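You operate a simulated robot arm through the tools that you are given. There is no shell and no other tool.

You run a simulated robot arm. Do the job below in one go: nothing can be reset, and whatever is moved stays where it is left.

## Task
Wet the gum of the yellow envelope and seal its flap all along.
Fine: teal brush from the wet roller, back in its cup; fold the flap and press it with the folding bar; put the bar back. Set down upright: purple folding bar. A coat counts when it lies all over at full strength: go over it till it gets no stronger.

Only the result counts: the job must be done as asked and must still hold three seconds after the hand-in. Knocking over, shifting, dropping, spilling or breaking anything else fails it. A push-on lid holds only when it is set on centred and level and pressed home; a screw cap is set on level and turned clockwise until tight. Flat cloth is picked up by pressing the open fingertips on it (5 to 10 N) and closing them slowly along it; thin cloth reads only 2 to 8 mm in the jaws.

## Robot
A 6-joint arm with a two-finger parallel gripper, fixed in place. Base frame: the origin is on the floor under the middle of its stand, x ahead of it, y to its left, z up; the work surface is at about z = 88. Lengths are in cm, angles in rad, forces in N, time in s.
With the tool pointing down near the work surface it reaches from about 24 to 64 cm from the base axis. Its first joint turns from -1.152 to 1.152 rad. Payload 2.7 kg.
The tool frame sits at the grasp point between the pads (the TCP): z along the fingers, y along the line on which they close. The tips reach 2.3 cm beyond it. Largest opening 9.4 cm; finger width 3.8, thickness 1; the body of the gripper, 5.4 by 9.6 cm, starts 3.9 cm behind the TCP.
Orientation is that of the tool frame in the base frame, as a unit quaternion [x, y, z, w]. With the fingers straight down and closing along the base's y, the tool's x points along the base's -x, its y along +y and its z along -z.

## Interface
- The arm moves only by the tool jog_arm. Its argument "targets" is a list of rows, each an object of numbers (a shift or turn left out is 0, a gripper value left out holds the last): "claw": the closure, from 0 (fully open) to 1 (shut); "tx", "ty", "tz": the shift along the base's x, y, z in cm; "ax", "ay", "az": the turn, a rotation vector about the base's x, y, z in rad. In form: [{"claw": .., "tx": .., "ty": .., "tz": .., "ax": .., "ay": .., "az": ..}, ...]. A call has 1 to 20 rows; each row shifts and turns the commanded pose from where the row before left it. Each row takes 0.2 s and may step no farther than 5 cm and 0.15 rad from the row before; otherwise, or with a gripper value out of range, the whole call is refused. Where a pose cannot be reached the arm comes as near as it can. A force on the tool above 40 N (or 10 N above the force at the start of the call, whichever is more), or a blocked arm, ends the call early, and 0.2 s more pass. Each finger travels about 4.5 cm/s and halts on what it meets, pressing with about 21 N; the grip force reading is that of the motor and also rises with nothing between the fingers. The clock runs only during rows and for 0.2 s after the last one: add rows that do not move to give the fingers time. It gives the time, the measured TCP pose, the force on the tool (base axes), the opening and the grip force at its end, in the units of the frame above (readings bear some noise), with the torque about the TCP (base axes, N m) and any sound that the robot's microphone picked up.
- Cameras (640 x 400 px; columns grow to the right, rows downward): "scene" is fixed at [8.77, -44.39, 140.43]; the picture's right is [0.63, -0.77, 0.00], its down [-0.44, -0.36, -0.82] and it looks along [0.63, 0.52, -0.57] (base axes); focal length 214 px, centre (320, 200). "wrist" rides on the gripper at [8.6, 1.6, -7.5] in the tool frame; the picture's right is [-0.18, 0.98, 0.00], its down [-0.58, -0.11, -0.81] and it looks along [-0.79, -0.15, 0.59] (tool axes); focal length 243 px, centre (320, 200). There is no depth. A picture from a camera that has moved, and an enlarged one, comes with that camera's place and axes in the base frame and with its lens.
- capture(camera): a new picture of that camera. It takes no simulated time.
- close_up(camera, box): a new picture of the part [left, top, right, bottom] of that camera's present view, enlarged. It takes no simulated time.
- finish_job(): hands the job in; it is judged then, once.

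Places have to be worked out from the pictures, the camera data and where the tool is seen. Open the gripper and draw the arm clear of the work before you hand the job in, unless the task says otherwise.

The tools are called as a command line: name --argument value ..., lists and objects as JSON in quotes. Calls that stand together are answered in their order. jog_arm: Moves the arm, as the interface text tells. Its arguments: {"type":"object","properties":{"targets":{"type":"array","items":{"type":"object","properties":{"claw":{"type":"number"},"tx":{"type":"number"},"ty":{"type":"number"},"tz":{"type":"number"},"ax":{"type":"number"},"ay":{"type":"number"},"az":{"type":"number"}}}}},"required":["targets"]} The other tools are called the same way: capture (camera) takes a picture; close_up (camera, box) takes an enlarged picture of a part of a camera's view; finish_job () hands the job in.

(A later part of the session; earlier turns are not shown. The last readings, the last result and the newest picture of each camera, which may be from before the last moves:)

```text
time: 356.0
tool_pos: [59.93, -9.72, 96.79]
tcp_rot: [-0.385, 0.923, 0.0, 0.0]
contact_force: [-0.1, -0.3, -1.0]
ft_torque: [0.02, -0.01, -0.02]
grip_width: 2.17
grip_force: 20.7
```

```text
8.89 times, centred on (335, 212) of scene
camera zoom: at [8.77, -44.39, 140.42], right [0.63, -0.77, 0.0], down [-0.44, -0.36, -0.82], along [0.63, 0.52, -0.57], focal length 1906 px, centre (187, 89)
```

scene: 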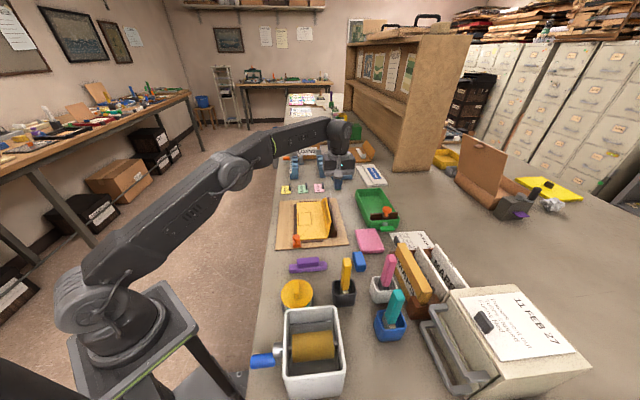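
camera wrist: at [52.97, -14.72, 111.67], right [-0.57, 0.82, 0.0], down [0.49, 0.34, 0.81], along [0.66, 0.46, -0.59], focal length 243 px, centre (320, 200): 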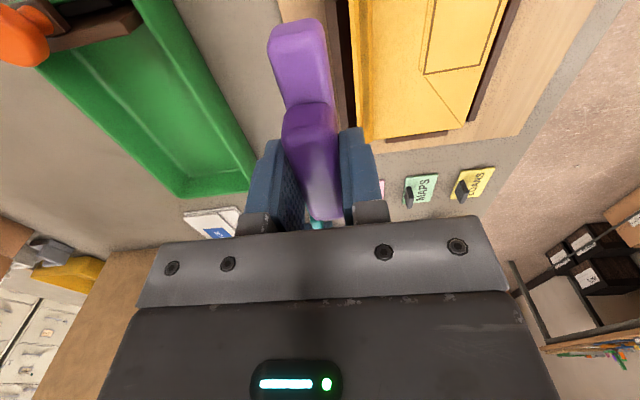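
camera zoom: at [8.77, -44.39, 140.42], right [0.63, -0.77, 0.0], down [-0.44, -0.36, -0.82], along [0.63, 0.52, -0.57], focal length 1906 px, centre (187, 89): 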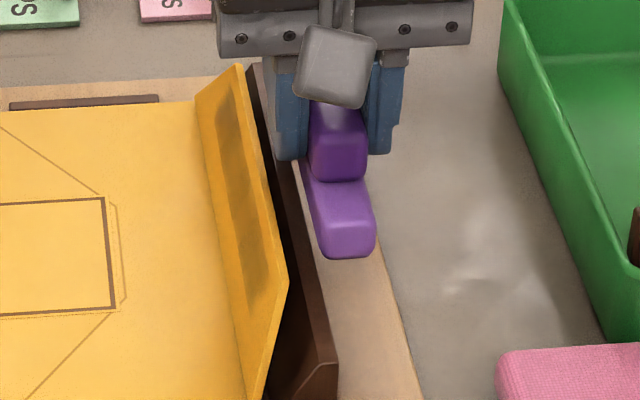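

Bar bottom is just below the flap's top edge height and above the prop. I lower 0.3 cm more and sweep toward -p to push the flap over from behind.

jog_arm --targets '[{"tz": -0.25}, {}, {"tx": -0.21, "ty": 0.21}, {"tx": -0.21, "ty": 0.21}, {"tx": -0.21, "ty": 0.21}, {"tx": -0.21, "ty": 0.21}, {"tx": -0.21, "ty": 0.21}, {}]'

close_up --camera "scene" --box '[310, 190, 360, 235]'

close_up --camera "wrist" --box '[220, 0, 440, 170]'

```text
time: 357.8
tool_pos: [58.97, -8.73, 96.59]
tcp_rot: [-0.385, 0.923, 0.001, 0.0]
contact_force: [0.3, -0.3, -0.8]
ft_torque: [0.0, -0.02, -0.01]
grip_width: 2.22
grip_force: 20.6
```

```text
8.89 times, centred on (335, 212) of scene
camera zoom: at [8.77, -44.39, 140.42], right [0.63, -0.77, 0.0], down [-0.44, -0.36, -0.82], along [0.63, 0.52, -0.57], focal length 1906 px, centre (187, 89)
```

zoom: 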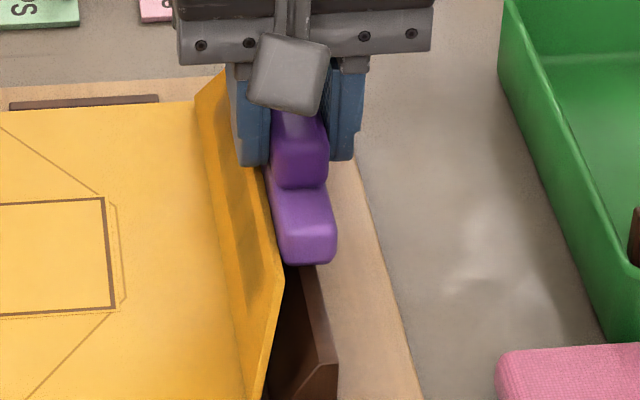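

```text
2.35 times, centred on (330, 85) of wrist
camera zoom: at [51.9, -13.72, 104.03], right [-0.57, 0.82, 0.0], down [0.49, 0.34, 0.81], along [0.66, 0.46, -0.59], focal length 571 px, centre (296, 471)
```

zoom: 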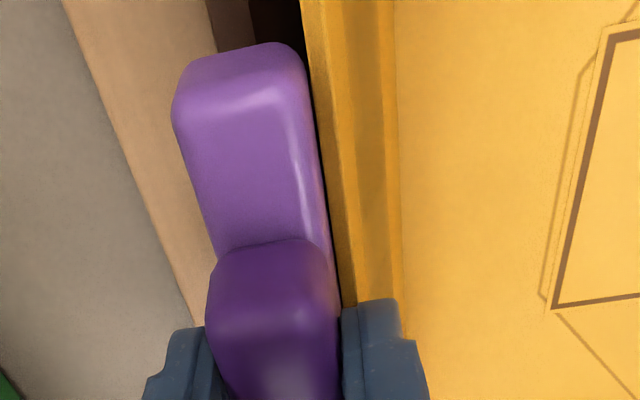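

The bar is now against the flap's back and starts to push it upright. I keep sweeping.

jog_arm --targets '[{"tx": -0.21, "ty": 0.21}, {"tx": -0.21, "ty": 0.21}, {"tx": -0.21, "ty": 0.21}, {"tx": -0.21, "ty": 0.21}, {"tx": -0.21, "ty": 0.21}, {}]'

close_up --camera "scene" --box '[300, 190, 350, 235]'

close_up --camera "wrist" --box '[220, 0, 440, 170]'

```text
time: 359.2
tool_pos: [57.91, -7.62, 96.6]
tcp_rot: [-0.385, 0.923, 0.0, 0.0]
contact_force: [-0.3, 0.0, -1.1]
ft_torque: [-0.01, 0.0, -0.03]
grip_width: 2.17
grip_force: 20.6
```

```text
8.89 times, centred on (325, 212) of scene
camera zoom: at [8.77, -44.39, 140.42], right [0.63, -0.77, 0.0], down [-0.44, -0.36, -0.82], along [0.63, 0.52, -0.57], focal length 1906 px, centre (276, 89)
```

zoom: 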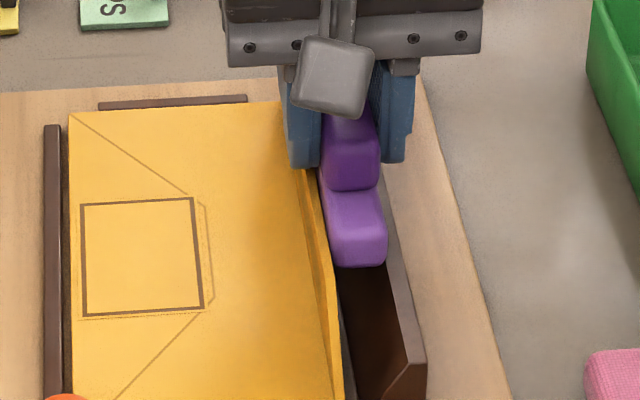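

```text
2.35 times, centred on (330, 85) of wrist
camera zoom: at [50.83, -12.68, 104.04], right [-0.57, 0.82, 0.0], down [0.49, 0.34, 0.81], along [0.66, 0.46, -0.59], focal length 571 px, centre (296, 471)
```

zoom: 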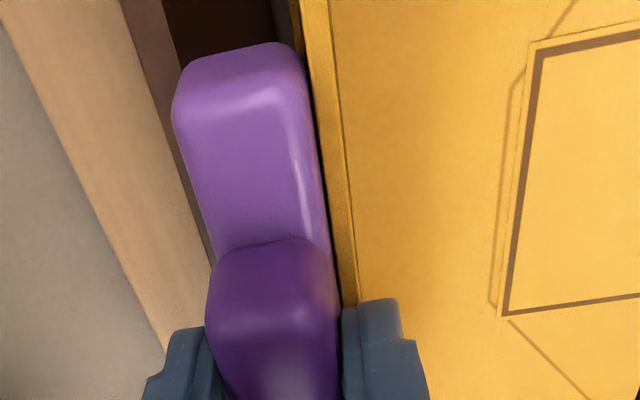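

The flap is nearly upright now. I continue sweeping in the same direction.

jog_arm --targets '[{"tx": -0.21, "ty": 0.21}, {"tx": -0.21, "ty": 0.21}, {"tx": -0.21, "ty": 0.21}, {"tx": -0.21, "ty": 0.21}, {"tx": -0.21, "ty": 0.21}, {"tx": -0.21, "ty": 0.21}, {}]'

close_up --camera "scene" --box '[300, 190, 350, 235]'

close_up --camera "wrist" --box '[220, 0, 440, 170]'

```text
time: 360.8
tool_pos: [56.56, -6.46, 96.6]
tcp_rot: [-0.384, 0.923, 0.0, 0.0]
contact_force: [0.0, 0.9, -0.3]
ft_torque: [0.0, -0.01, 0.01]
grip_width: 2.16
grip_force: 21.0
```

```text
8.89 times, centred on (325, 212) of scene
camera zoom: at [8.77, -44.39, 140.42], right [0.63, -0.77, 0.0], down [-0.44, -0.36, -0.82], along [0.63, 0.52, -0.57], focal length 1906 px, centre (276, 89)
```

zoom: 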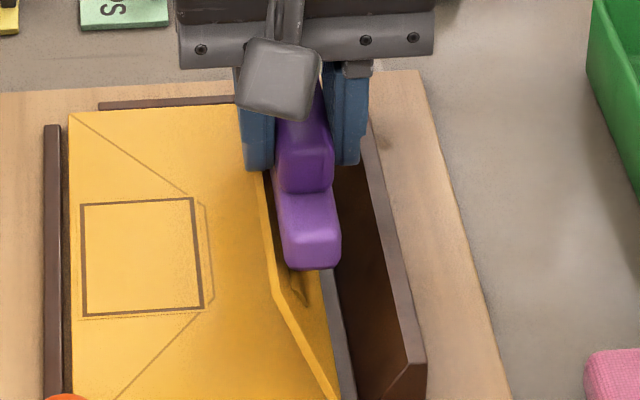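

```text
2.35 times, centred on (330, 85) of wrist
camera zoom: at [49.55, -11.42, 104.09], right [-0.57, 0.82, 0.0], down [0.49, 0.34, 0.81], along [0.66, 0.46, -0.59], focal length 571 px, centre (296, 471)
```

zoom: 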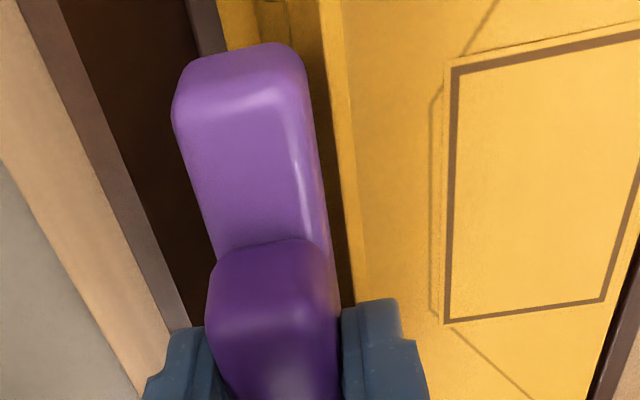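

The flap is past upright and folding over. I now move down and toward -p together so the bar lays the flap onto the body.

jog_arm --targets '[{"tx": -0.21, "ty": 0.21, "tz": -0.3}, {"tx": -0.21, "ty": 0.21, "tz": -0.3}, {"tx": -0.21, "ty": 0.21, "tz": -0.3}, {}]'

jog_arm --targets '[{"tx": -0.21, "ty": 0.21, "tz": -0.3}, {"tx": -0.21, "ty": 0.21, "tz": -0.3}, {"tx": -0.21, "ty": 0.21, "tz": -0.2}, {}]'

close_up --camera "scene" --box '[290, 190, 350, 240]'

close_up --camera "wrist" --box '[220, 0, 440, 170]'

```text
time: 361.8
tool_pos: [55.97, -5.8, 95.64]
tcp_rot: [-0.385, 0.923, 0.0, 0.0]
contact_force: [0.1, 0.0, -1.1]
ft_torque: [0.01, 0.04, 0.0]
grip_width: 2.18
grip_force: 20.8
```

```text
time: 362.8
tool_pos: [55.36, -5.12, 94.94]
tcp_rot: [-0.385, 0.923, 0.0, 0.0]
contact_force: [0.7, 0.4, -0.9]
ft_torque: [0.01, -0.04, 0.01]
grip_width: 2.18
grip_force: 21.5
```

```text
8.00 times, centred on (320, 215) of scene
camera zoom: at [8.77, -44.39, 140.42], right [0.63, -0.77, 0.0], down [-0.44, -0.36, -0.82], along [0.63, 0.52, -0.57], focal length 1716 px, centre (320, 80)
```

zoom: 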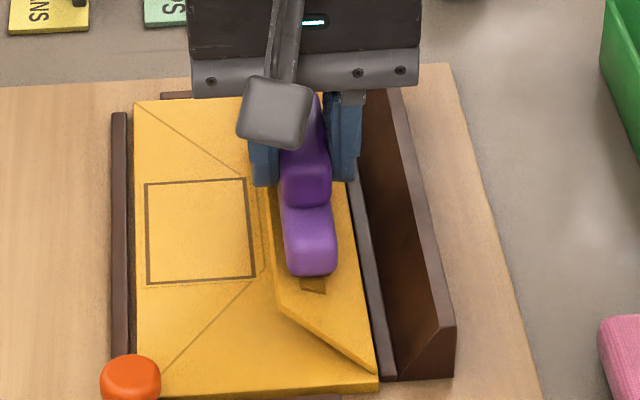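

```text
2.35 times, centred on (330, 85) of wrist
camera zoom: at [48.32, -10.17, 102.37], right [-0.57, 0.82, 0.0], down [0.49, 0.34, 0.81], along [0.66, 0.46, -0.59], focal length 571 px, centre (296, 471)
```

zoom: 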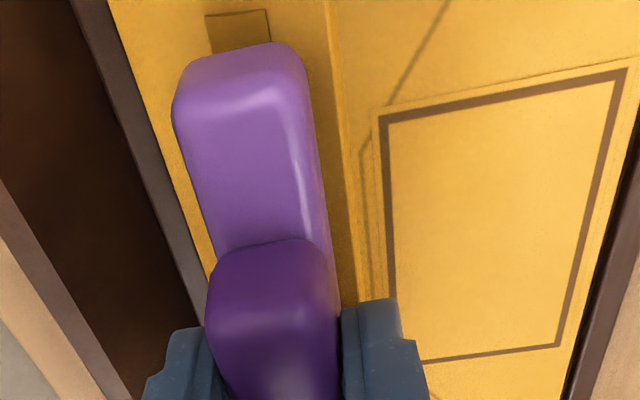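

The flap is almost flat. I lower the bar on it in small steps until it presses.

jog_arm --targets '[{"tz": -0.2}, {"tz": -0.2}, {"tz": -0.2}, {}]'

jog_arm --targets '[{"tz": -0.1}, {"tz": -0.1}, {}]'

```text
time: 363.8
tool_pos: [55.33, -5.12, 94.27]
tcp_rot: [-0.384, 0.923, -0.001, 0.0]
contact_force: [-0.5, -0.8, -1.4]
ft_torque: [-0.04, -0.01, 0.0]
grip_width: 2.19
grip_force: 21.0
```

```text
time: 364.6
tool_pos: [55.38, -5.16, 94.23]
tcp_rot: [-0.384, 0.923, 0.0, 0.0]
contact_force: [1.1, 0.5, -1.8]
ft_torque: [-0.04, -0.02, -0.01]
grip_width: 2.19
grip_force: 20.7
```

jog_arm --targets '[{"tz": -0.1}, {}]'

jog_arm --targets '[{"tz": -0.1}, {}]'

close_up --camera "scene" --box '[290, 190, 350, 240]'

```text
time: 365.2
tool_pos: [55.44, -5.16, 93.97]
tcp_rot: [-0.384, 0.923, 0.0, 0.0]
contact_force: [-0.4, -0.5, -0.2]
ft_torque: [0.0, 0.0, -0.04]
grip_width: 2.19
grip_force: 21.2
```

```text
time: 365.8
tool_pos: [55.41, -5.11, 93.86]
tcp_rot: [-0.384, 0.924, 0.0, 0.0]
contact_force: [-0.5, -0.6, -1.2]
ft_torque: [-0.01, -0.03, -0.01]
grip_width: 2.15
grip_force: 20.8
```

```text
8.00 times, centred on (320, 215) of scene
camera zoom: at [8.77, -44.39, 140.42], right [0.63, -0.77, 0.0], down [-0.44, -0.36, -0.82], along [0.63, 0.52, -0.57], focal length 1716 px, centre (320, 80)
```

zoom: 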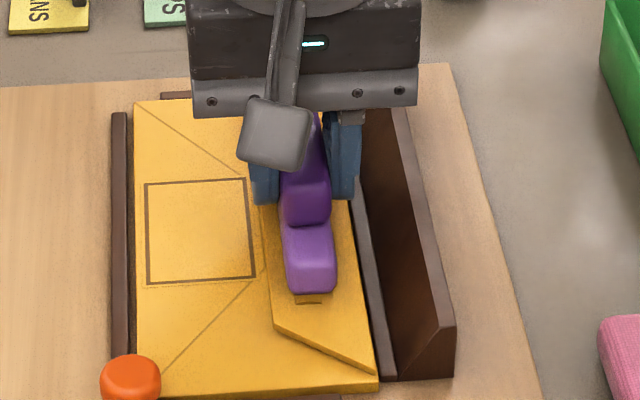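

No contact yet; I continue lowering in 0.1 cm steps.

jog_arm --targets '[{"tz": -0.1}, {"tz": -0.1}, {}]'

jog_arm --targets '[{"tz": -0.1}, {}]'

jog_arm --targets '[{"tz": -0.1}, {}]'

```text
time: 366.6
tool_pos: [55.42, -5.14, 93.75]
tcp_rot: [-0.384, 0.923, 0.0, 0.0]
contact_force: [0.1, 0.3, -0.6]
ft_torque: [0.02, 0.0, 0.0]
grip_width: 2.18
grip_force: 21.1
```

```text
time: 367.2
tool_pos: [55.41, -5.12, 93.54]
tcp_rot: [-0.384, 0.923, 0.0, -0.001]
contact_force: [-0.9, -0.4, 3.0]
ft_torque: [0.04, -0.01, 0.01]
grip_width: 2.17
grip_force: 21.4
```

```text
time: 367.8
tool_pos: [55.46, -5.17, 93.59]
tcp_rot: [-0.385, 0.923, 0.0, 0.002]
contact_force: [-3.5, -1.4, 13.4]
ft_torque: [-0.04, 0.26, 0.02]
grip_width: 2.19
grip_force: 21.5
```

Pressing with about 13 N now. I hold a second, then lift and see whether the flap stays.

jog_arm --targets '[{}, {}, {}, {}, {}]'

close_up --camera "scene" --box '[290, 190, 350, 240]'

jog_arm --targets '[{"tz": 0.3}, {"tz": 0.7}, {}]'

close_up --camera "scene" --box '[290, 190, 350, 240]'

close_up --camera "wrist" --box '[220, 0, 440, 170]'

```text
time: 369.0
tool_pos: [55.4, -5.06, 93.55]
tcp_rot: [-0.385, 0.923, 0.0, 0.001]
contact_force: [3.2, -0.8, 16.9]
ft_torque: [0.06, -0.05, -0.03]
grip_width: 2.21
grip_force: 20.4
```

```text
8.00 times, centred on (320, 215) of scene
camera zoom: at [8.75, -44.38, 140.43], right [0.63, -0.77, 0.0], down [-0.44, -0.36, -0.82], along [0.63, 0.52, -0.57], focal length 1716 px, centre (320, 80)
```

zoom: 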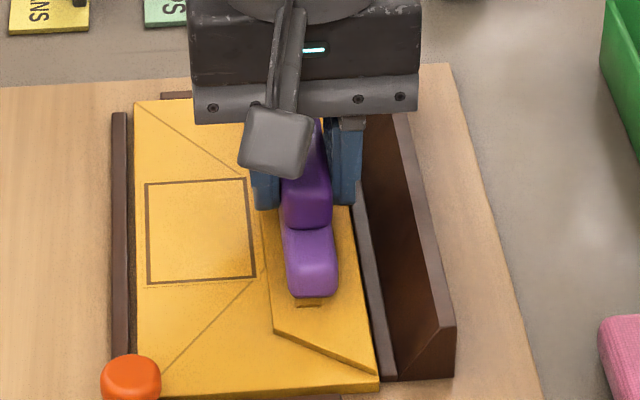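

```text
time: 369.8
tool_pos: [55.26, -5.1, 94.4]
tcp_rot: [-0.384, 0.923, 0.001, -0.001]
contact_force: [0.5, 0.6, -0.4]
ft_torque: [0.04, -0.01, 0.01]
grip_width: 2.17
grip_force: 20.9
```

```text
8.00 times, centred on (320, 215) of scene
camera zoom: at [8.77, -44.39, 140.42], right [0.63, -0.77, 0.0], down [-0.44, -0.36, -0.82], along [0.63, 0.52, -0.57], focal length 1716 px, centre (320, 80)
```

zoom: 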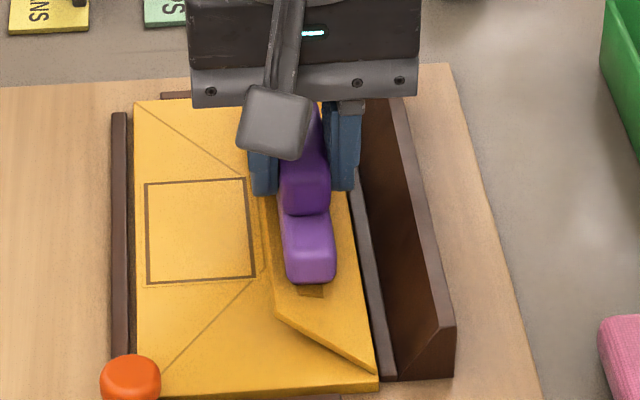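

```text
2.35 times, centred on (330, 85) of wrist
camera zoom: at [48.31, -10.15, 101.88], right [-0.57, 0.82, 0.0], down [0.49, 0.34, 0.81], along [0.66, 0.46, -0.59], focal length 571 px, centre (296, 471)
```

zoom: 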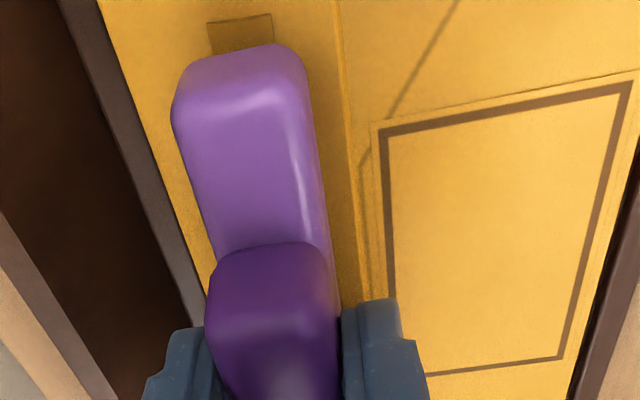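

The flap springs up slightly after lifting, so it needs pressing over its whole length. I shift toward the near end (covering q≈28.5–39) and press again, holding longer.

jog_arm --targets '[{"tx": -0.6, "ty": -0.4}, {"tx": -0.63, "ty": -0.63}, {"tz": -0.5}, {"tz": -0.3}, {"tz": -0.1}, {}]'

jog_arm --targets '[{"tz": -0.1}, {}]'

```text
time: 371.2
tool_pos: [54.15, -6.12, 93.64]
tcp_rot: [-0.384, 0.923, 0.0, 0.0]
contact_force: [0.0, 0.1, -0.8]
ft_torque: [0.0, 0.01, -0.01]
grip_width: 2.18
grip_force: 21.2
```

```text
time: 371.8
tool_pos: [54.04, -6.24, 93.42]
tcp_rot: [-0.384, 0.923, 0.0, 0.001]
contact_force: [-0.5, -0.7, 4.9]
ft_torque: [0.1, -0.03, 0.0]
grip_width: 2.18
grip_force: 21.0
```

jog_arm --targets '[{"tz": -0.1}, {}, {}, {}, {}, {}, {}, {}, {}, {}, {}]'

close_up --camera "scene" --box '[290, 190, 350, 240]'

close_up --camera "wrist" --box '[220, 0, 440, 170]'

```text
time: 374.2
tool_pos: [54.27, -6.09, 93.38]
tcp_rot: [-0.384, 0.923, 0.0, 0.001]
contact_force: [1.4, 0.7, 17.0]
ft_torque: [0.09, -0.07, -0.02]
grip_width: 2.18
grip_force: 21.0
```

```text
8.00 times, centred on (320, 215) of scene
camera zoom: at [8.74, -44.38, 140.43], right [0.63, -0.77, 0.0], down [-0.44, -0.36, -0.82], along [0.63, 0.52, -0.57], focal length 1716 px, centre (320, 80)
```

zoom: 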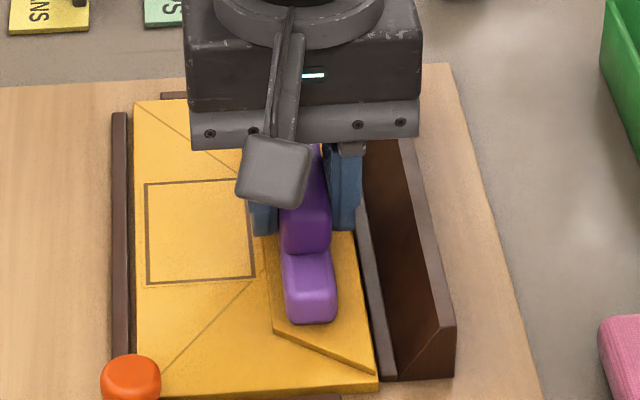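

```text
2.35 times, centred on (330, 85) of wrist
camera zoom: at [47.05, -11.17, 100.89], right [-0.57, 0.82, 0.0], down [0.49, 0.34, 0.81], along [0.66, 0.46, -0.59], focal length 571 px, centre (296, 471)
```

zoom: 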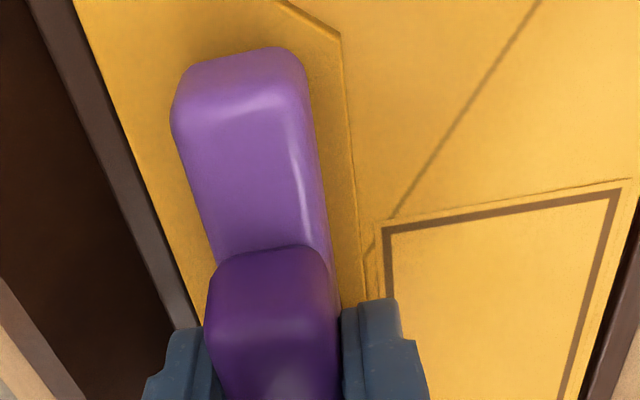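

Pressed 2 s with 17 N over the near part. I lift and check, then press the far part.

jog_arm --targets '[{"tz": 0.2}, {"tz": 0.4}, {"tz": 0.4}, {}]'

close_up --camera "scene" --box '[290, 190, 350, 240]'

jog_arm --targets '[{"tx": 0.7, "ty": 0.7}, {"tx": 0.7, "ty": 0.7}, {"tx": 0.7, "ty": 0.7}, {"tx": 0.7, "ty": 0.7}, {"tz": -0.5}, {"tz": -0.3}, {"tz": -0.1}, {}]'

```text
time: 375.2
tool_pos: [54.12, -6.05, 94.27]
tcp_rot: [-0.385, 0.923, 0.001, -0.001]
contact_force: [0.4, 0.6, -1.1]
ft_torque: [0.02, 0.01, 0.0]
grip_width: 2.15
grip_force: 20.5
```

```text
8.00 times, centred on (320, 215) of scene
camera zoom: at [8.77, -44.39, 140.42], right [0.63, -0.77, 0.0], down [-0.44, -0.36, -0.82], along [0.63, 0.52, -0.57], focal length 1716 px, centre (320, 80)
```

zoom: 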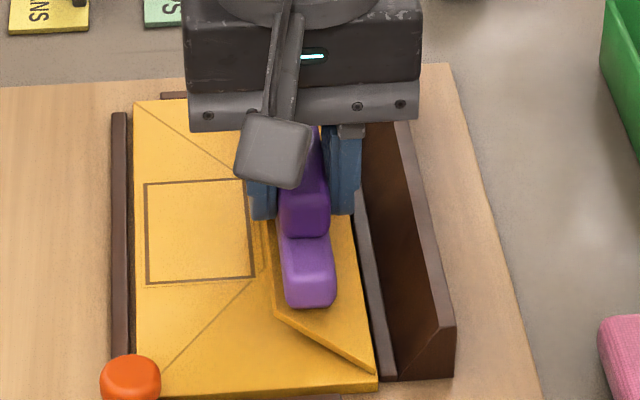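

```text
time: 377.0
tool_pos: [56.95, -3.35, 93.5]
tcp_rot: [-0.385, 0.923, 0.0, 0.0]
contact_force: [0.0, -0.2, -1.4]
ft_torque: [0.02, 0.02, 0.02]
grip_width: 2.17
grip_force: 20.7
```

jog_arm --targets '[{"tz": -0.1}, {}]'

jog_arm --targets '[{"tz": -0.1}, {}, {}]'

```text
time: 377.6
tool_pos: [57.09, -3.26, 93.52]
tcp_rot: [-0.384, 0.923, 0.0, 0.0]
contact_force: [-1.0, 0.8, 4.9]
ft_torque: [0.01, 0.14, 0.04]
grip_width: 2.16
grip_force: 20.8
```

```text
time: 378.4
tool_pos: [56.92, -3.39, 93.38]
tcp_rot: [-0.384, 0.923, -0.001, 0.001]
contact_force: [-0.4, 0.3, 15.5]
ft_torque: [-0.09, 0.3, 0.01]
grip_width: 2.18
grip_force: 21.5
```

jog_arm --targets '[{}, {}, {}, {}, {}, {}, {}, {}, {}, {}]'

jog_arm --targets '[{"tx": -0.25, "ty": -0.25}, {"tx": -0.25, "ty": -0.25}, {"tx": -0.25, "ty": -0.25}, {"tx": -0.25, "ty": -0.25}, {}]'

close_up --camera "scene" --box '[290, 190, 350, 240]'

```text
time: 380.6
tool_pos: [56.94, -3.34, 93.31]
tcp_rot: [-0.384, 0.923, 0.0, 0.0]
contact_force: [0.8, -0.3, 17.3]
ft_torque: [0.13, -0.02, 0.0]
grip_width: 2.14
grip_force: 20.8
```

```text
time: 381.8
tool_pos: [55.93, -4.46, 93.24]
tcp_rot: [-0.385, 0.923, 0.0, 0.0]
contact_force: [1.6, 4.4, 14.6]
ft_torque: [0.29, -0.11, -0.04]
grip_width: 2.17
grip_force: 21.3
```

```text
8.00 times, centred on (320, 215) of scene
camera zoom: at [8.75, -44.37, 140.43], right [0.63, -0.77, 0.0], down [-0.44, -0.36, -0.82], along [0.63, 0.52, -0.57], focal length 1716 px, centre (320, 80)
```

zoom: 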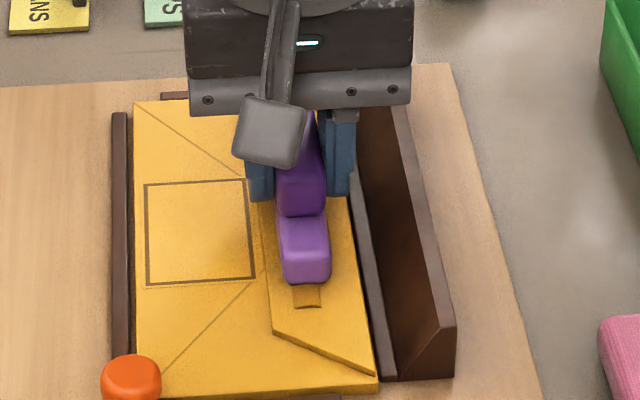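

close_up --camera "scene" --box '[318, 212, 342, 232]'

close_up --camera "wrist" --box '[260, 0, 380, 80]'

```text
16.00 times, centred on (330, 222) of scene
camera zoom: at [8.75, -44.37, 140.43], right [0.63, -0.77, 0.0], down [-0.44, -0.36, -0.82], along [0.63, 0.52, -0.57], focal length 3432 px, centre (160, -152)
```

zoom: 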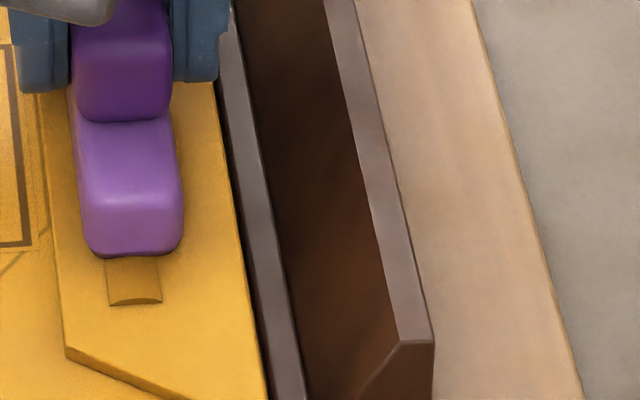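

```text
5.00 times, centred on (320, 40) of wrist
camera zoom: at [48.86, -9.39, 100.78], right [-0.57, 0.82, 0.0], down [0.49, 0.34, 0.81], along [0.66, 0.46, -0.59], focal length 1213 px, centre (320, 1000)
```

zoom: 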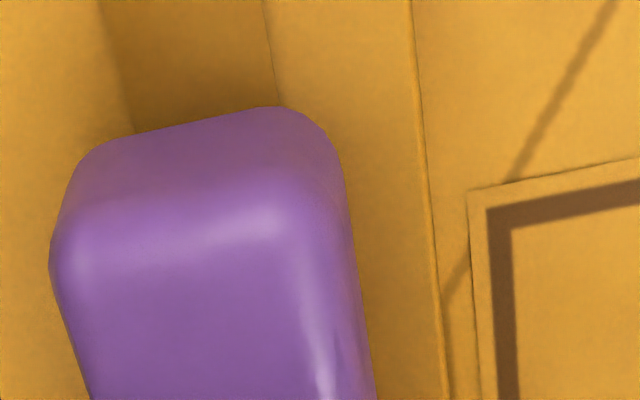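

I continue rubbing toward the near end under pressure, then lift to see if the flap now stays down.

jog_arm --targets '[{"tx": -0.25, "ty": -0.25}, {"tx": -0.25, "ty": -0.25}, {"tx": -0.25, "ty": -0.25}, {"tx": -0.25, "ty": -0.25}, {"tx": -0.25, "ty": -0.25}, {"tx": -0.25, "ty": -0.25}, {"tx": -0.25, "ty": -0.25}, {"tx": -0.25, "ty": -0.25}, {}]'

jog_arm --targets '[{"tz": 0.2}, {"tz": 0.6}, {"tz": 1.0}, {}, {}]'

close_up --camera "scene" --box '[290, 190, 350, 240]'

close_up --camera "scene" --box '[318, 212, 342, 232]'

```text
time: 383.8
tool_pos: [54.0, -6.37, 93.3]
tcp_rot: [-0.385, 0.923, 0.0, 0.0]
contact_force: [1.0, 2.0, 8.8]
ft_torque: [0.2, -0.15, -0.01]
grip_width: 2.18
grip_force: 20.9
```

```text
time: 385.0
tool_pos: [54.0, -6.34, 95.0]
tcp_rot: [-0.384, 0.923, 0.0, 0.0]
contact_force: [0.7, 0.0, -1.2]
ft_torque: [0.0, -0.01, -0.02]
grip_width: 2.18
grip_force: 21.2
```

```text
8.00 times, centred on (320, 215) of scene
camera zoom: at [8.77, -44.39, 140.42], right [0.63, -0.77, 0.0], down [-0.44, -0.36, -0.82], along [0.63, 0.52, -0.57], focal length 1716 px, centre (320, 80)
```

zoom: 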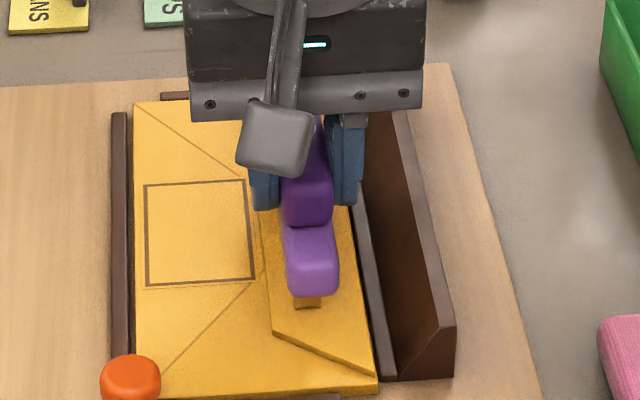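

```text
16.00 times, centred on (330, 222) of scene
camera zoom: at [8.77, -44.39, 140.42], right [0.63, -0.77, 0.0], down [-0.44, -0.36, -0.82], along [0.63, 0.52, -0.57], focal length 3432 px, centre (160, -152)
```

zoom: 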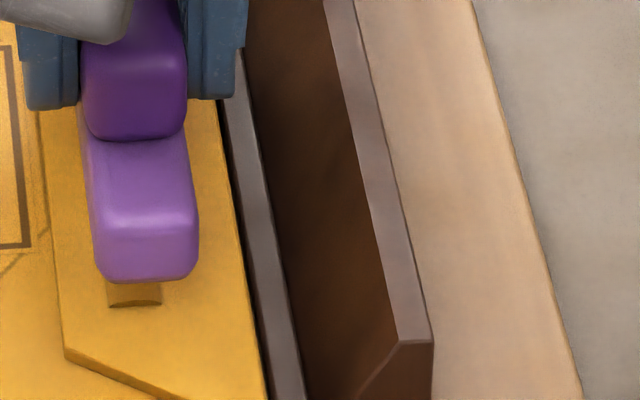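

The flap now stays flat after lifting. To seal it all along, I press again and rub once from the near to the far end.

jog_arm --targets '[{"tz": -0.8}, {"tz": -0.6}, {"tz": -0.2}, {"tz": -0.1}, {}]'

jog_arm --targets '[{"tz": -0.1}, {}]'

```text
time: 386.2
tool_pos: [54.0, -6.38, 93.4]
tcp_rot: [-0.384, 0.923, 0.0, -0.001]
contact_force: [-0.1, -0.6, -1.2]
ft_torque: [-0.01, -0.01, -0.02]
grip_width: 2.17
grip_force: 20.9
```

```text
time: 386.8
tool_pos: [54.03, -6.3, 93.29]
tcp_rot: [-0.385, 0.923, -0.001, 0.0]
contact_force: [-0.3, 0.9, 3.8]
ft_torque: [0.0, 0.07, 0.02]
grip_width: 2.19
grip_force: 20.6
```

jog_arm --targets '[{"tz": -0.1}, {}, {}, {"tx": 0.25, "ty": 0.25}, {"tx": 0.25, "ty": 0.25}, {"tx": 0.25, "ty": 0.25}, {"tx": 0.25, "ty": 0.25}, {"tx": 0.25, "ty": 0.25}, {"tx": 0.25, "ty": 0.25}, {}]'

jog_arm --targets '[{"tx": 0.25, "ty": 0.25}, {"tx": 0.25, "ty": 0.25}, {"tx": 0.25, "ty": 0.25}, {"tx": 0.25, "ty": 0.25}, {"tx": 0.25, "ty": 0.25}, {"tx": 0.25, "ty": 0.25}, {"tx": 0.25, "ty": 0.25}, {}, {}]'

close_up --camera "scene" --box '[290, 190, 350, 240]'

```text
time: 389.0
tool_pos: [55.49, -4.87, 93.12]
tcp_rot: [-0.384, 0.923, 0.0, 0.0]
contact_force: [-2.5, -3.8, 12.9]
ft_torque: [-0.03, 0.08, 0.0]
grip_width: 2.18
grip_force: 21.2
```

```text
time: 391.0
tool_pos: [57.22, -3.09, 93.28]
tcp_rot: [-0.385, 0.923, 0.0, 0.001]
contact_force: [-2.3, -2.7, 13.6]
ft_torque: [-0.06, 0.1, 0.01]
grip_width: 2.16
grip_force: 21.2
```

```text
8.00 times, centred on (320, 215) of scene
camera zoom: at [8.74, -44.39, 140.43], right [0.63, -0.77, 0.0], down [-0.44, -0.36, -0.82], along [0.63, 0.52, -0.57], focal length 1716 px, centre (320, 80)
```

zoom: 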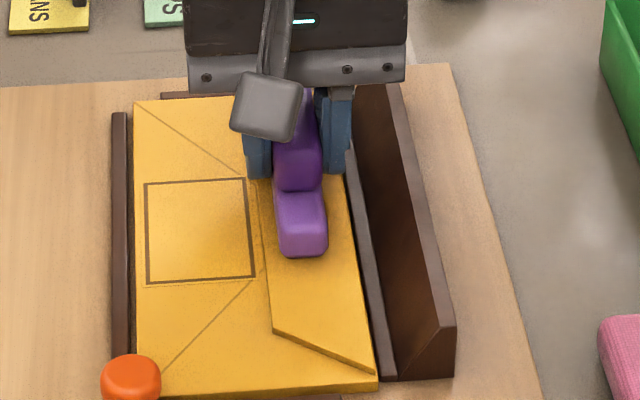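

The mark near the flap's end is gone now and the flap looks flush. I lift the bar well clear and inspect the whole flap.

jog_arm --targets '[{}, {}, {}, {"tz": 0.2}, {"tz": 0.6}, {"tz": 1.2}, {"tz": 2}, {"tz": 2}, {"tz": 2}, {"tz": 2}, {}]'

close_up --camera "scene" --box '[290, 190, 350, 240]'

capture --camera "wrist"

```text
time: 393.4
tool_pos: [57.27, -3.12, 103.23]
tcp_rot: [-0.383, 0.924, 0.0, 0.0]
contact_force: [0.0, -0.4, 0.8]
ft_torque: [-0.05, 0.01, -0.02]
grip_width: 2.15
grip_force: 21.0
```

```text
8.00 times, centred on (320, 215) of scene
camera zoom: at [8.77, -44.39, 140.42], right [0.63, -0.77, 0.0], down [-0.44, -0.36, -0.82], along [0.63, 0.52, -0.57], focal length 1716 px, centre (320, 80)
```

zoom: 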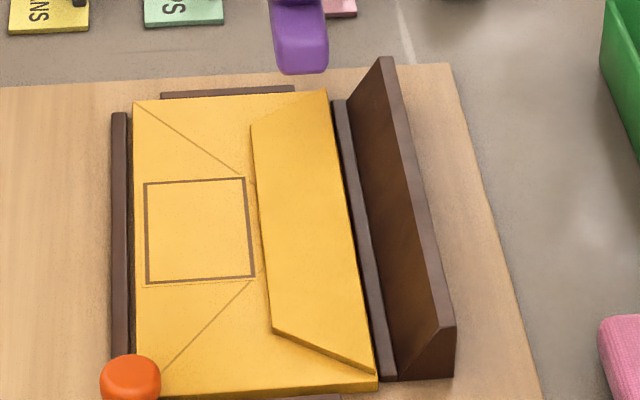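

```text
taken
camera wrist: at [50.16, -8.17, 110.67], right [-0.57, 0.82, 0.0], down [0.49, 0.34, 0.81], along [0.66, 0.46, -0.59], focal length 243 px, centre (320, 200)
```

wrist: 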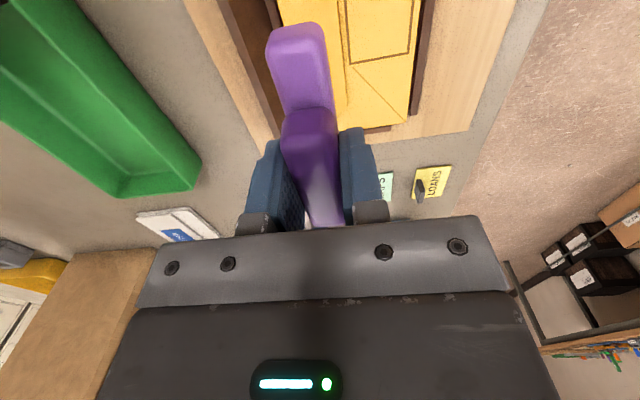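

The flap lies flat all along with the bar off. I zoom in on both ends of its edge.

close_up --camera "scene" --box '[315, 195, 345, 215]'

close_up --camera "scene" --box '[315, 213, 345, 238]'

```text
16.00 times, centred on (330, 205) of scene
camera zoom: at [8.77, -44.39, 140.42], right [0.63, -0.77, 0.0], down [-0.44, -0.36, -0.82], along [0.63, 0.52, -0.57], focal length 3432 px, centre (160, 120)
```

zoom: 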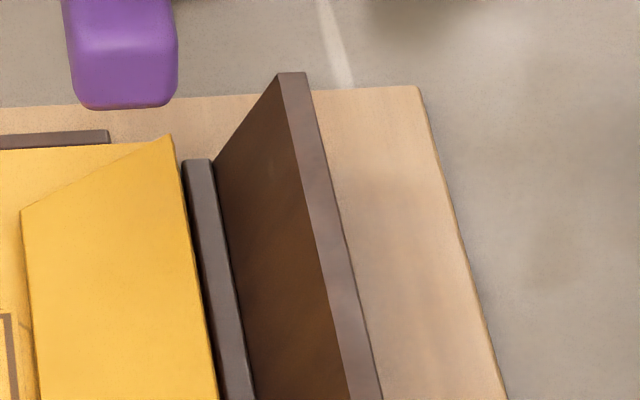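

```text
16.00 times, centred on (330, 226) of scene
camera zoom: at [8.77, -44.39, 140.42], right [0.63, -0.77, 0.0], down [-0.44, -0.36, -0.82], along [0.63, 0.52, -0.57], focal length 3432 px, centre (160, -208)
```

zoom: 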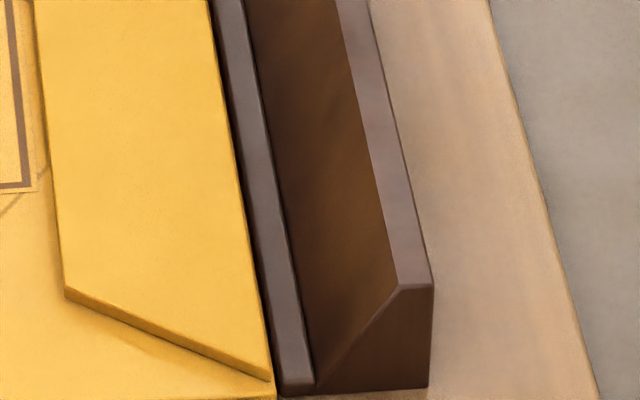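

Everything is flush. Now I take the bar back: rotate -90° on the way to its original spot at height.

jog_arm --targets '[{"tx": -0.5, "ty": -0.35, "az": -0.05}, {"tx": -1.0, "ty": -0.7, "az": -0.1}, {"tx": -1.3, "ty": -0.88, "az": -0.1}, {"tx": -1.3, "ty": -0.88, "az": -0.1}, {"tx": -1.3, "ty": -0.88, "az": -0.1}, {"tx": -1.3, "ty": -0.88, "az": -0.1}, {"tx": -1.3, "ty": -0.88, "az": -0.1}, {"tx": -1.3, "ty": -0.88, "az": -0.1}, {"tx": -1.3, "ty": -0.88, "az": -0.1}, {"tx": -1.3, "ty": -0.88, "az": -0.1}, {"tx": -1.3, "ty": -0.88, "az": -0.1}, {"tx": -1.3, "ty": -0.88, "az": -0.1}, {"tx": -1.3, "ty": -0.88, "az": -0.1}, {"tx": -1.3, "ty": -0.88, "az": -0.1}, {"tx": -1.3, "ty": -0.88, "az": -0.1}, {"tx": -1.0, "ty": -0.6, "az": -0.1}, {"tx": -0.67, "ty": -0.41, "az": -0.07}, {}]'

close_up --camera "scene" --box '[270, 220, 350, 290]'

capture --camera "wrist"

```text
time: 397.2
tool_pos: [37.07, -16.65, 103.11]
tcp_rot: [0.404, 0.915, 0.001, 0.0]
contact_force: [-0.6, 0.3, -0.3]
ft_torque: [-0.04, -0.03, -0.02]
grip_width: 2.2
grip_force: 20.5
```

```text
5.71 times, centred on (310, 255) of scene
camera zoom: at [8.77, -44.39, 140.42], right [0.63, -0.77, 0.0], down [-0.44, -0.36, -0.82], along [0.63, 0.52, -0.57], focal length 1226 px, centre (377, -114)
```

zoom: 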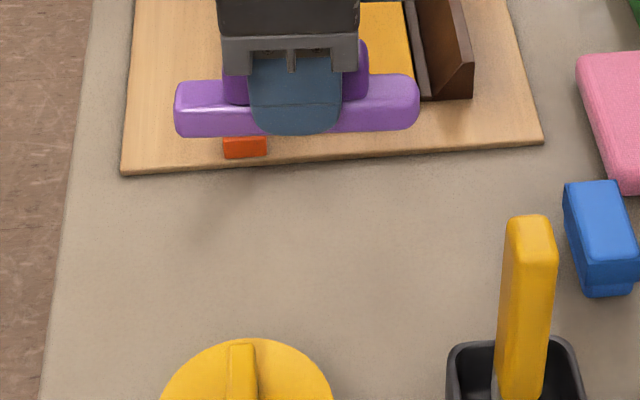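

```text
taken
camera wrist: at [32.64, -9.17, 110.64], right [0.85, 0.53, 0.0], down [0.31, -0.5, 0.81], along [0.42, -0.69, -0.59], focal length 243 px, centre (320, 200)
```

wrist: 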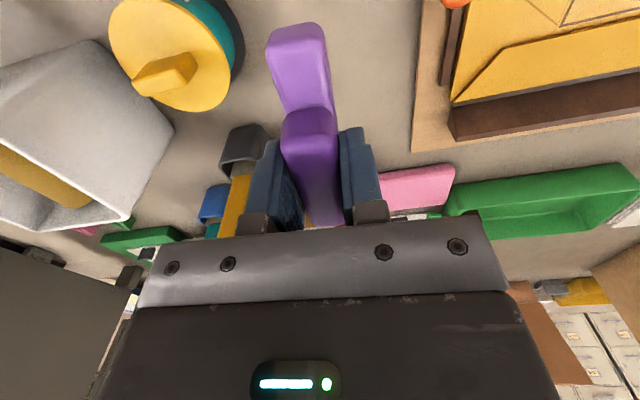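

I over-turned by 0.05 rad; I correct that and lower the bar toward the table.

jog_arm --targets '[{"az": 0.05}, {"tz": -1}, {"tz": -2}, {"tz": -2}, {"tz": -2}, {"tz": -1.5}, {"tz": -1}, {}]'

close_up --camera "scene" --box '[280, 245, 340, 290]'

close_up --camera "wrist" --box '[220, 0, 420, 160]'

```text
time: 399.0
tool_pos: [37.15, -16.71, 93.73]
tcp_rot: [0.381, 0.925, 0.001, 0.0]
contact_force: [0.2, -0.8, -1.2]
ft_torque: [-0.01, -0.01, -0.03]
grip_width: 2.17
grip_force: 21.4
```

```text
8.89 times, centred on (310, 268) of scene
camera zoom: at [8.77, -44.39, 140.42], right [0.63, -0.77, 0.0], down [-0.44, -0.36, -0.82], along [0.63, 0.52, -0.57], focal length 1906 px, centre (409, -400)
```

zoom: 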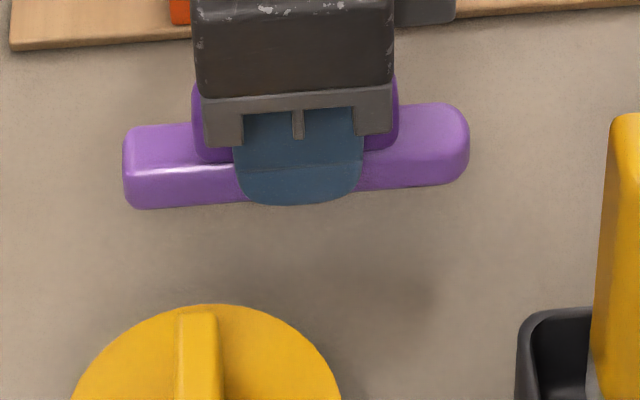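

```text
2.50 times, centred on (320, 80) of wrist
camera zoom: at [32.29, -9.44, 101.17], right [0.82, 0.57, 0.0], down [0.34, -0.49, 0.81], along [0.46, -0.66, -0.59], focal length 606 px, centre (320, 500)
```

zoom: 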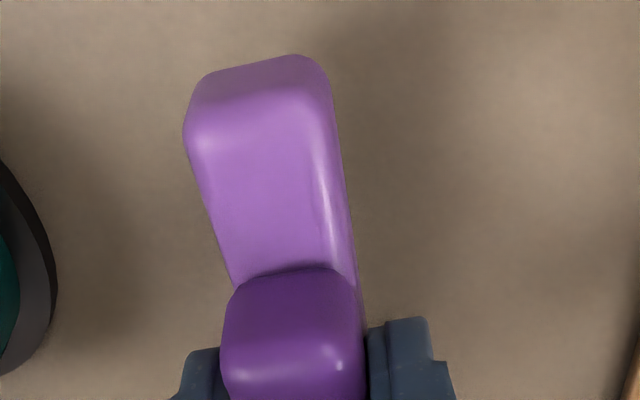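

Bar is level over its place. I lower it slowly to the table.

jog_arm --targets '[{"tz": -0.6}, {"tz": -0.5}, {"tz": -0.3}, {"tz": -0.1}, {}]'

jog_arm --targets '[{"tz": -0.1}, {}]'

jog_arm --targets '[{"tz": -0.1}, {}]'

```text
time: 400.2
tool_pos: [37.14, -16.64, 92.24]
tcp_rot: [0.381, 0.925, 0.0, 0.0]
contact_force: [-0.5, 0.4, -1.5]
ft_torque: [0.02, 0.01, -0.02]
grip_width: 2.14
grip_force: 21.1
```

```text
time: 400.8
tool_pos: [37.03, -16.64, 92.15]
tcp_rot: [0.381, 0.924, 0.0, 0.0]
contact_force: [-0.8, -0.3, -1.3]
ft_torque: [0.01, 0.01, 0.01]
grip_width: 2.17
grip_force: 21.1
```

```text
time: 401.4
tool_pos: [37.16, -16.58, 92.05]
tcp_rot: [0.381, 0.925, 0.0, 0.0]
contact_force: [-0.7, 0.6, -0.9]
ft_torque: [0.0, 0.0, 0.01]
grip_width: 2.17
grip_force: 21.3
```

jog_arm --targets '[{"tz": -0.1}, {}]'

jog_arm --targets '[{"tz": -0.1}, {}]'

close_up --camera "scene" --box '[280, 245, 340, 290]'

```text
time: 402.0
tool_pos: [37.16, -16.66, 91.87]
tcp_rot: [0.381, 0.925, 0.0, 0.0]
contact_force: [-0.3, 0.1, -0.9]
ft_torque: [0.01, 0.01, -0.01]
grip_width: 2.18
grip_force: 20.3
```

```text
time: 402.6
tool_pos: [37.18, -16.53, 91.73]
tcp_rot: [0.382, 0.924, 0.0, 0.0]
contact_force: [0.7, 0.4, -1.0]
ft_torque: [0.0, 0.01, 0.01]
grip_width: 2.2
grip_force: 21.0
```

```text
8.89 times, centred on (310, 268) of scene
camera zoom: at [8.77, -44.39, 140.42], right [0.63, -0.77, 0.0], down [-0.44, -0.36, -0.82], along [0.63, 0.52, -0.57], focal length 1906 px, centre (409, -400)
```

zoom: 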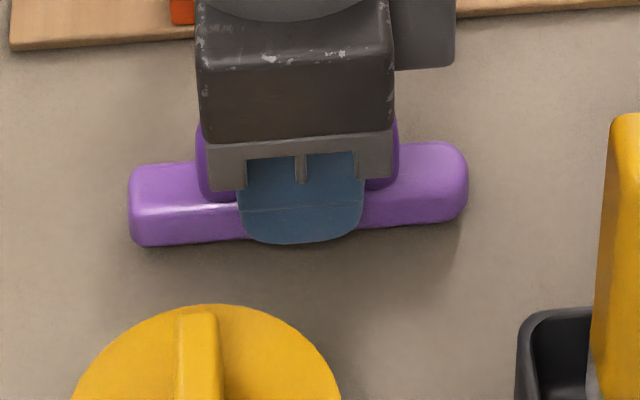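

jog_arm --targets '[{"tz": -0.08}, {}]'

jog_arm --targets '[{"tz": -0.08}, {}]'

```text
time: 403.2
tool_pos: [37.2, -16.72, 91.71]
tcp_rot: [0.381, 0.925, 0.0, 0.0]
contact_force: [-0.4, 0.5, -0.6]
ft_torque: [0.01, -0.01, 0.02]
grip_width: 2.14
grip_force: 20.7
```

```text
time: 403.8
tool_pos: [37.09, -16.61, 91.7]
tcp_rot: [0.381, 0.924, 0.0, 0.0]
contact_force: [-0.3, 0.3, 0.1]
ft_torque: [0.01, 0.0, 0.04]
grip_width: 2.18
grip_force: 21.0
```

jog_arm --targets '[{"tz": -0.06}, {}]'

jog_arm --targets '[{"tz": -0.05}, {}]'

```text
time: 404.4
tool_pos: [37.1, -16.75, 91.62]
tcp_rot: [0.381, 0.924, 0.0, 0.0]
contact_force: [-0.5, -0.8, -1.0]
ft_torque: [-0.03, 0.0, 0.02]
grip_width: 2.15
grip_force: 21.7
```

```text
time: 405.0
tool_pos: [37.16, -16.72, 91.46]
tcp_rot: [0.381, 0.925, 0.0, 0.0]
contact_force: [-0.2, 0.2, -0.5]
ft_torque: [-0.06, -0.03, -0.01]
grip_width: 2.17
grip_force: 21.0
```

jog_arm --targets '[{"tz": -0.08}, {}]'

jog_arm --targets '[{"tz": -0.06}, {}]'

close_up --camera "scene" --box '[280, 245, 340, 290]'

```text
time: 405.6
tool_pos: [37.14, -16.54, 91.53]
tcp_rot: [0.381, 0.924, -0.001, 0.001]
contact_force: [-4.1, -1.1, 12.0]
ft_torque: [-0.02, 0.2, -0.03]
grip_width: 2.18
grip_force: 21.3
```

```text
time: 406.2
tool_pos: [37.19, -16.68, 91.47]
tcp_rot: [0.381, 0.925, 0.0, 0.002]
contact_force: [-1.4, 0.6, 17.4]
ft_torque: [-0.07, 0.1, 0.0]
grip_width: 2.17
grip_force: 20.7
```

```text
8.89 times, centred on (310, 268) of scene
camera zoom: at [8.74, -44.38, 140.43], right [0.63, -0.77, 0.0], down [-0.44, -0.36, -0.82], along [0.63, 0.52, -0.57], focal length 1906 px, centre (409, -400)
```

zoom: 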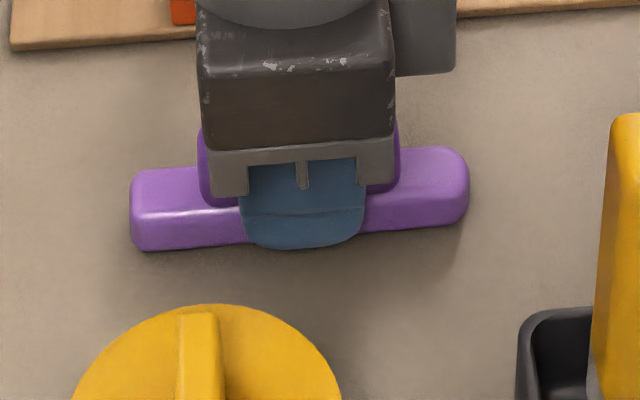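

The bar stands on the table exactly at its original place. I ease the pressure and open the jaws.

jog_arm --targets '[{"tz": 0.1}, {}, {"claw": 0.72}, {"claw": 0.65}, {"claw": 0.55}, {"claw": 0.45}, {}, {}]'

close_up --camera "wrist" --box '[220, 60, 420, 220]'

close_up --camera "scene" --box '[280, 245, 340, 290]'

```text
time: 408.0
tool_pos: [37.15, -16.66, 91.54]
tcp_rot: [0.381, 0.925, 0.0, 0.0]
contact_force: [0.7, -0.7, -0.6]
ft_torque: [0.0, -0.02, -0.01]
grip_width: 5.16
grip_force: 0.0
```

```text
2.50 times, centred on (320, 140) of wrist
camera zoom: at [32.3, -9.42, 98.99], right [0.82, 0.57, 0.0], down [0.34, -0.49, 0.81], along [0.46, -0.66, -0.59], focal length 606 px, centre (320, 350)
```

zoom: 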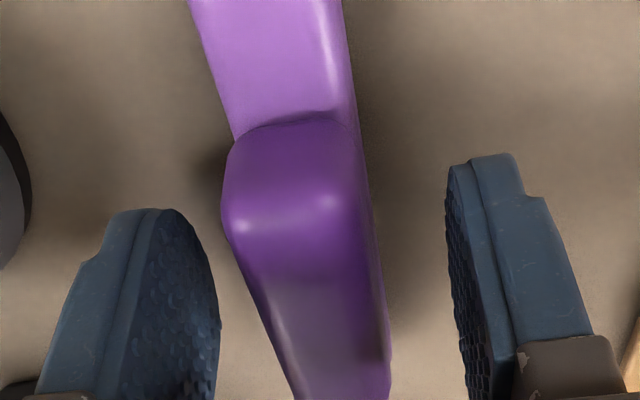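

```text
8.89 times, centred on (310, 268) of scene
camera zoom: at [8.77, -44.39, 140.43], right [0.63, -0.77, 0.0], down [-0.44, -0.36, -0.82], along [0.63, 0.52, -0.57], focal length 1906 px, centre (409, -400)
```

zoom: 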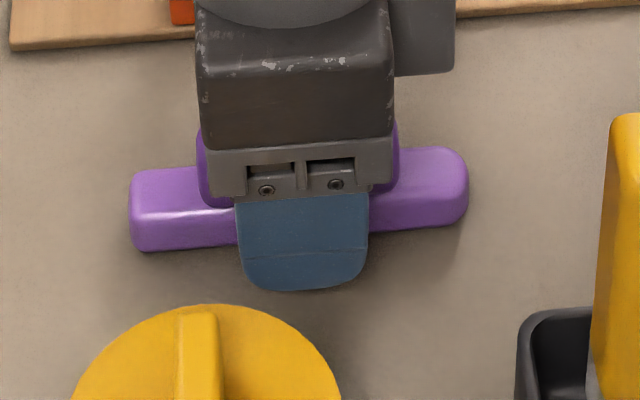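

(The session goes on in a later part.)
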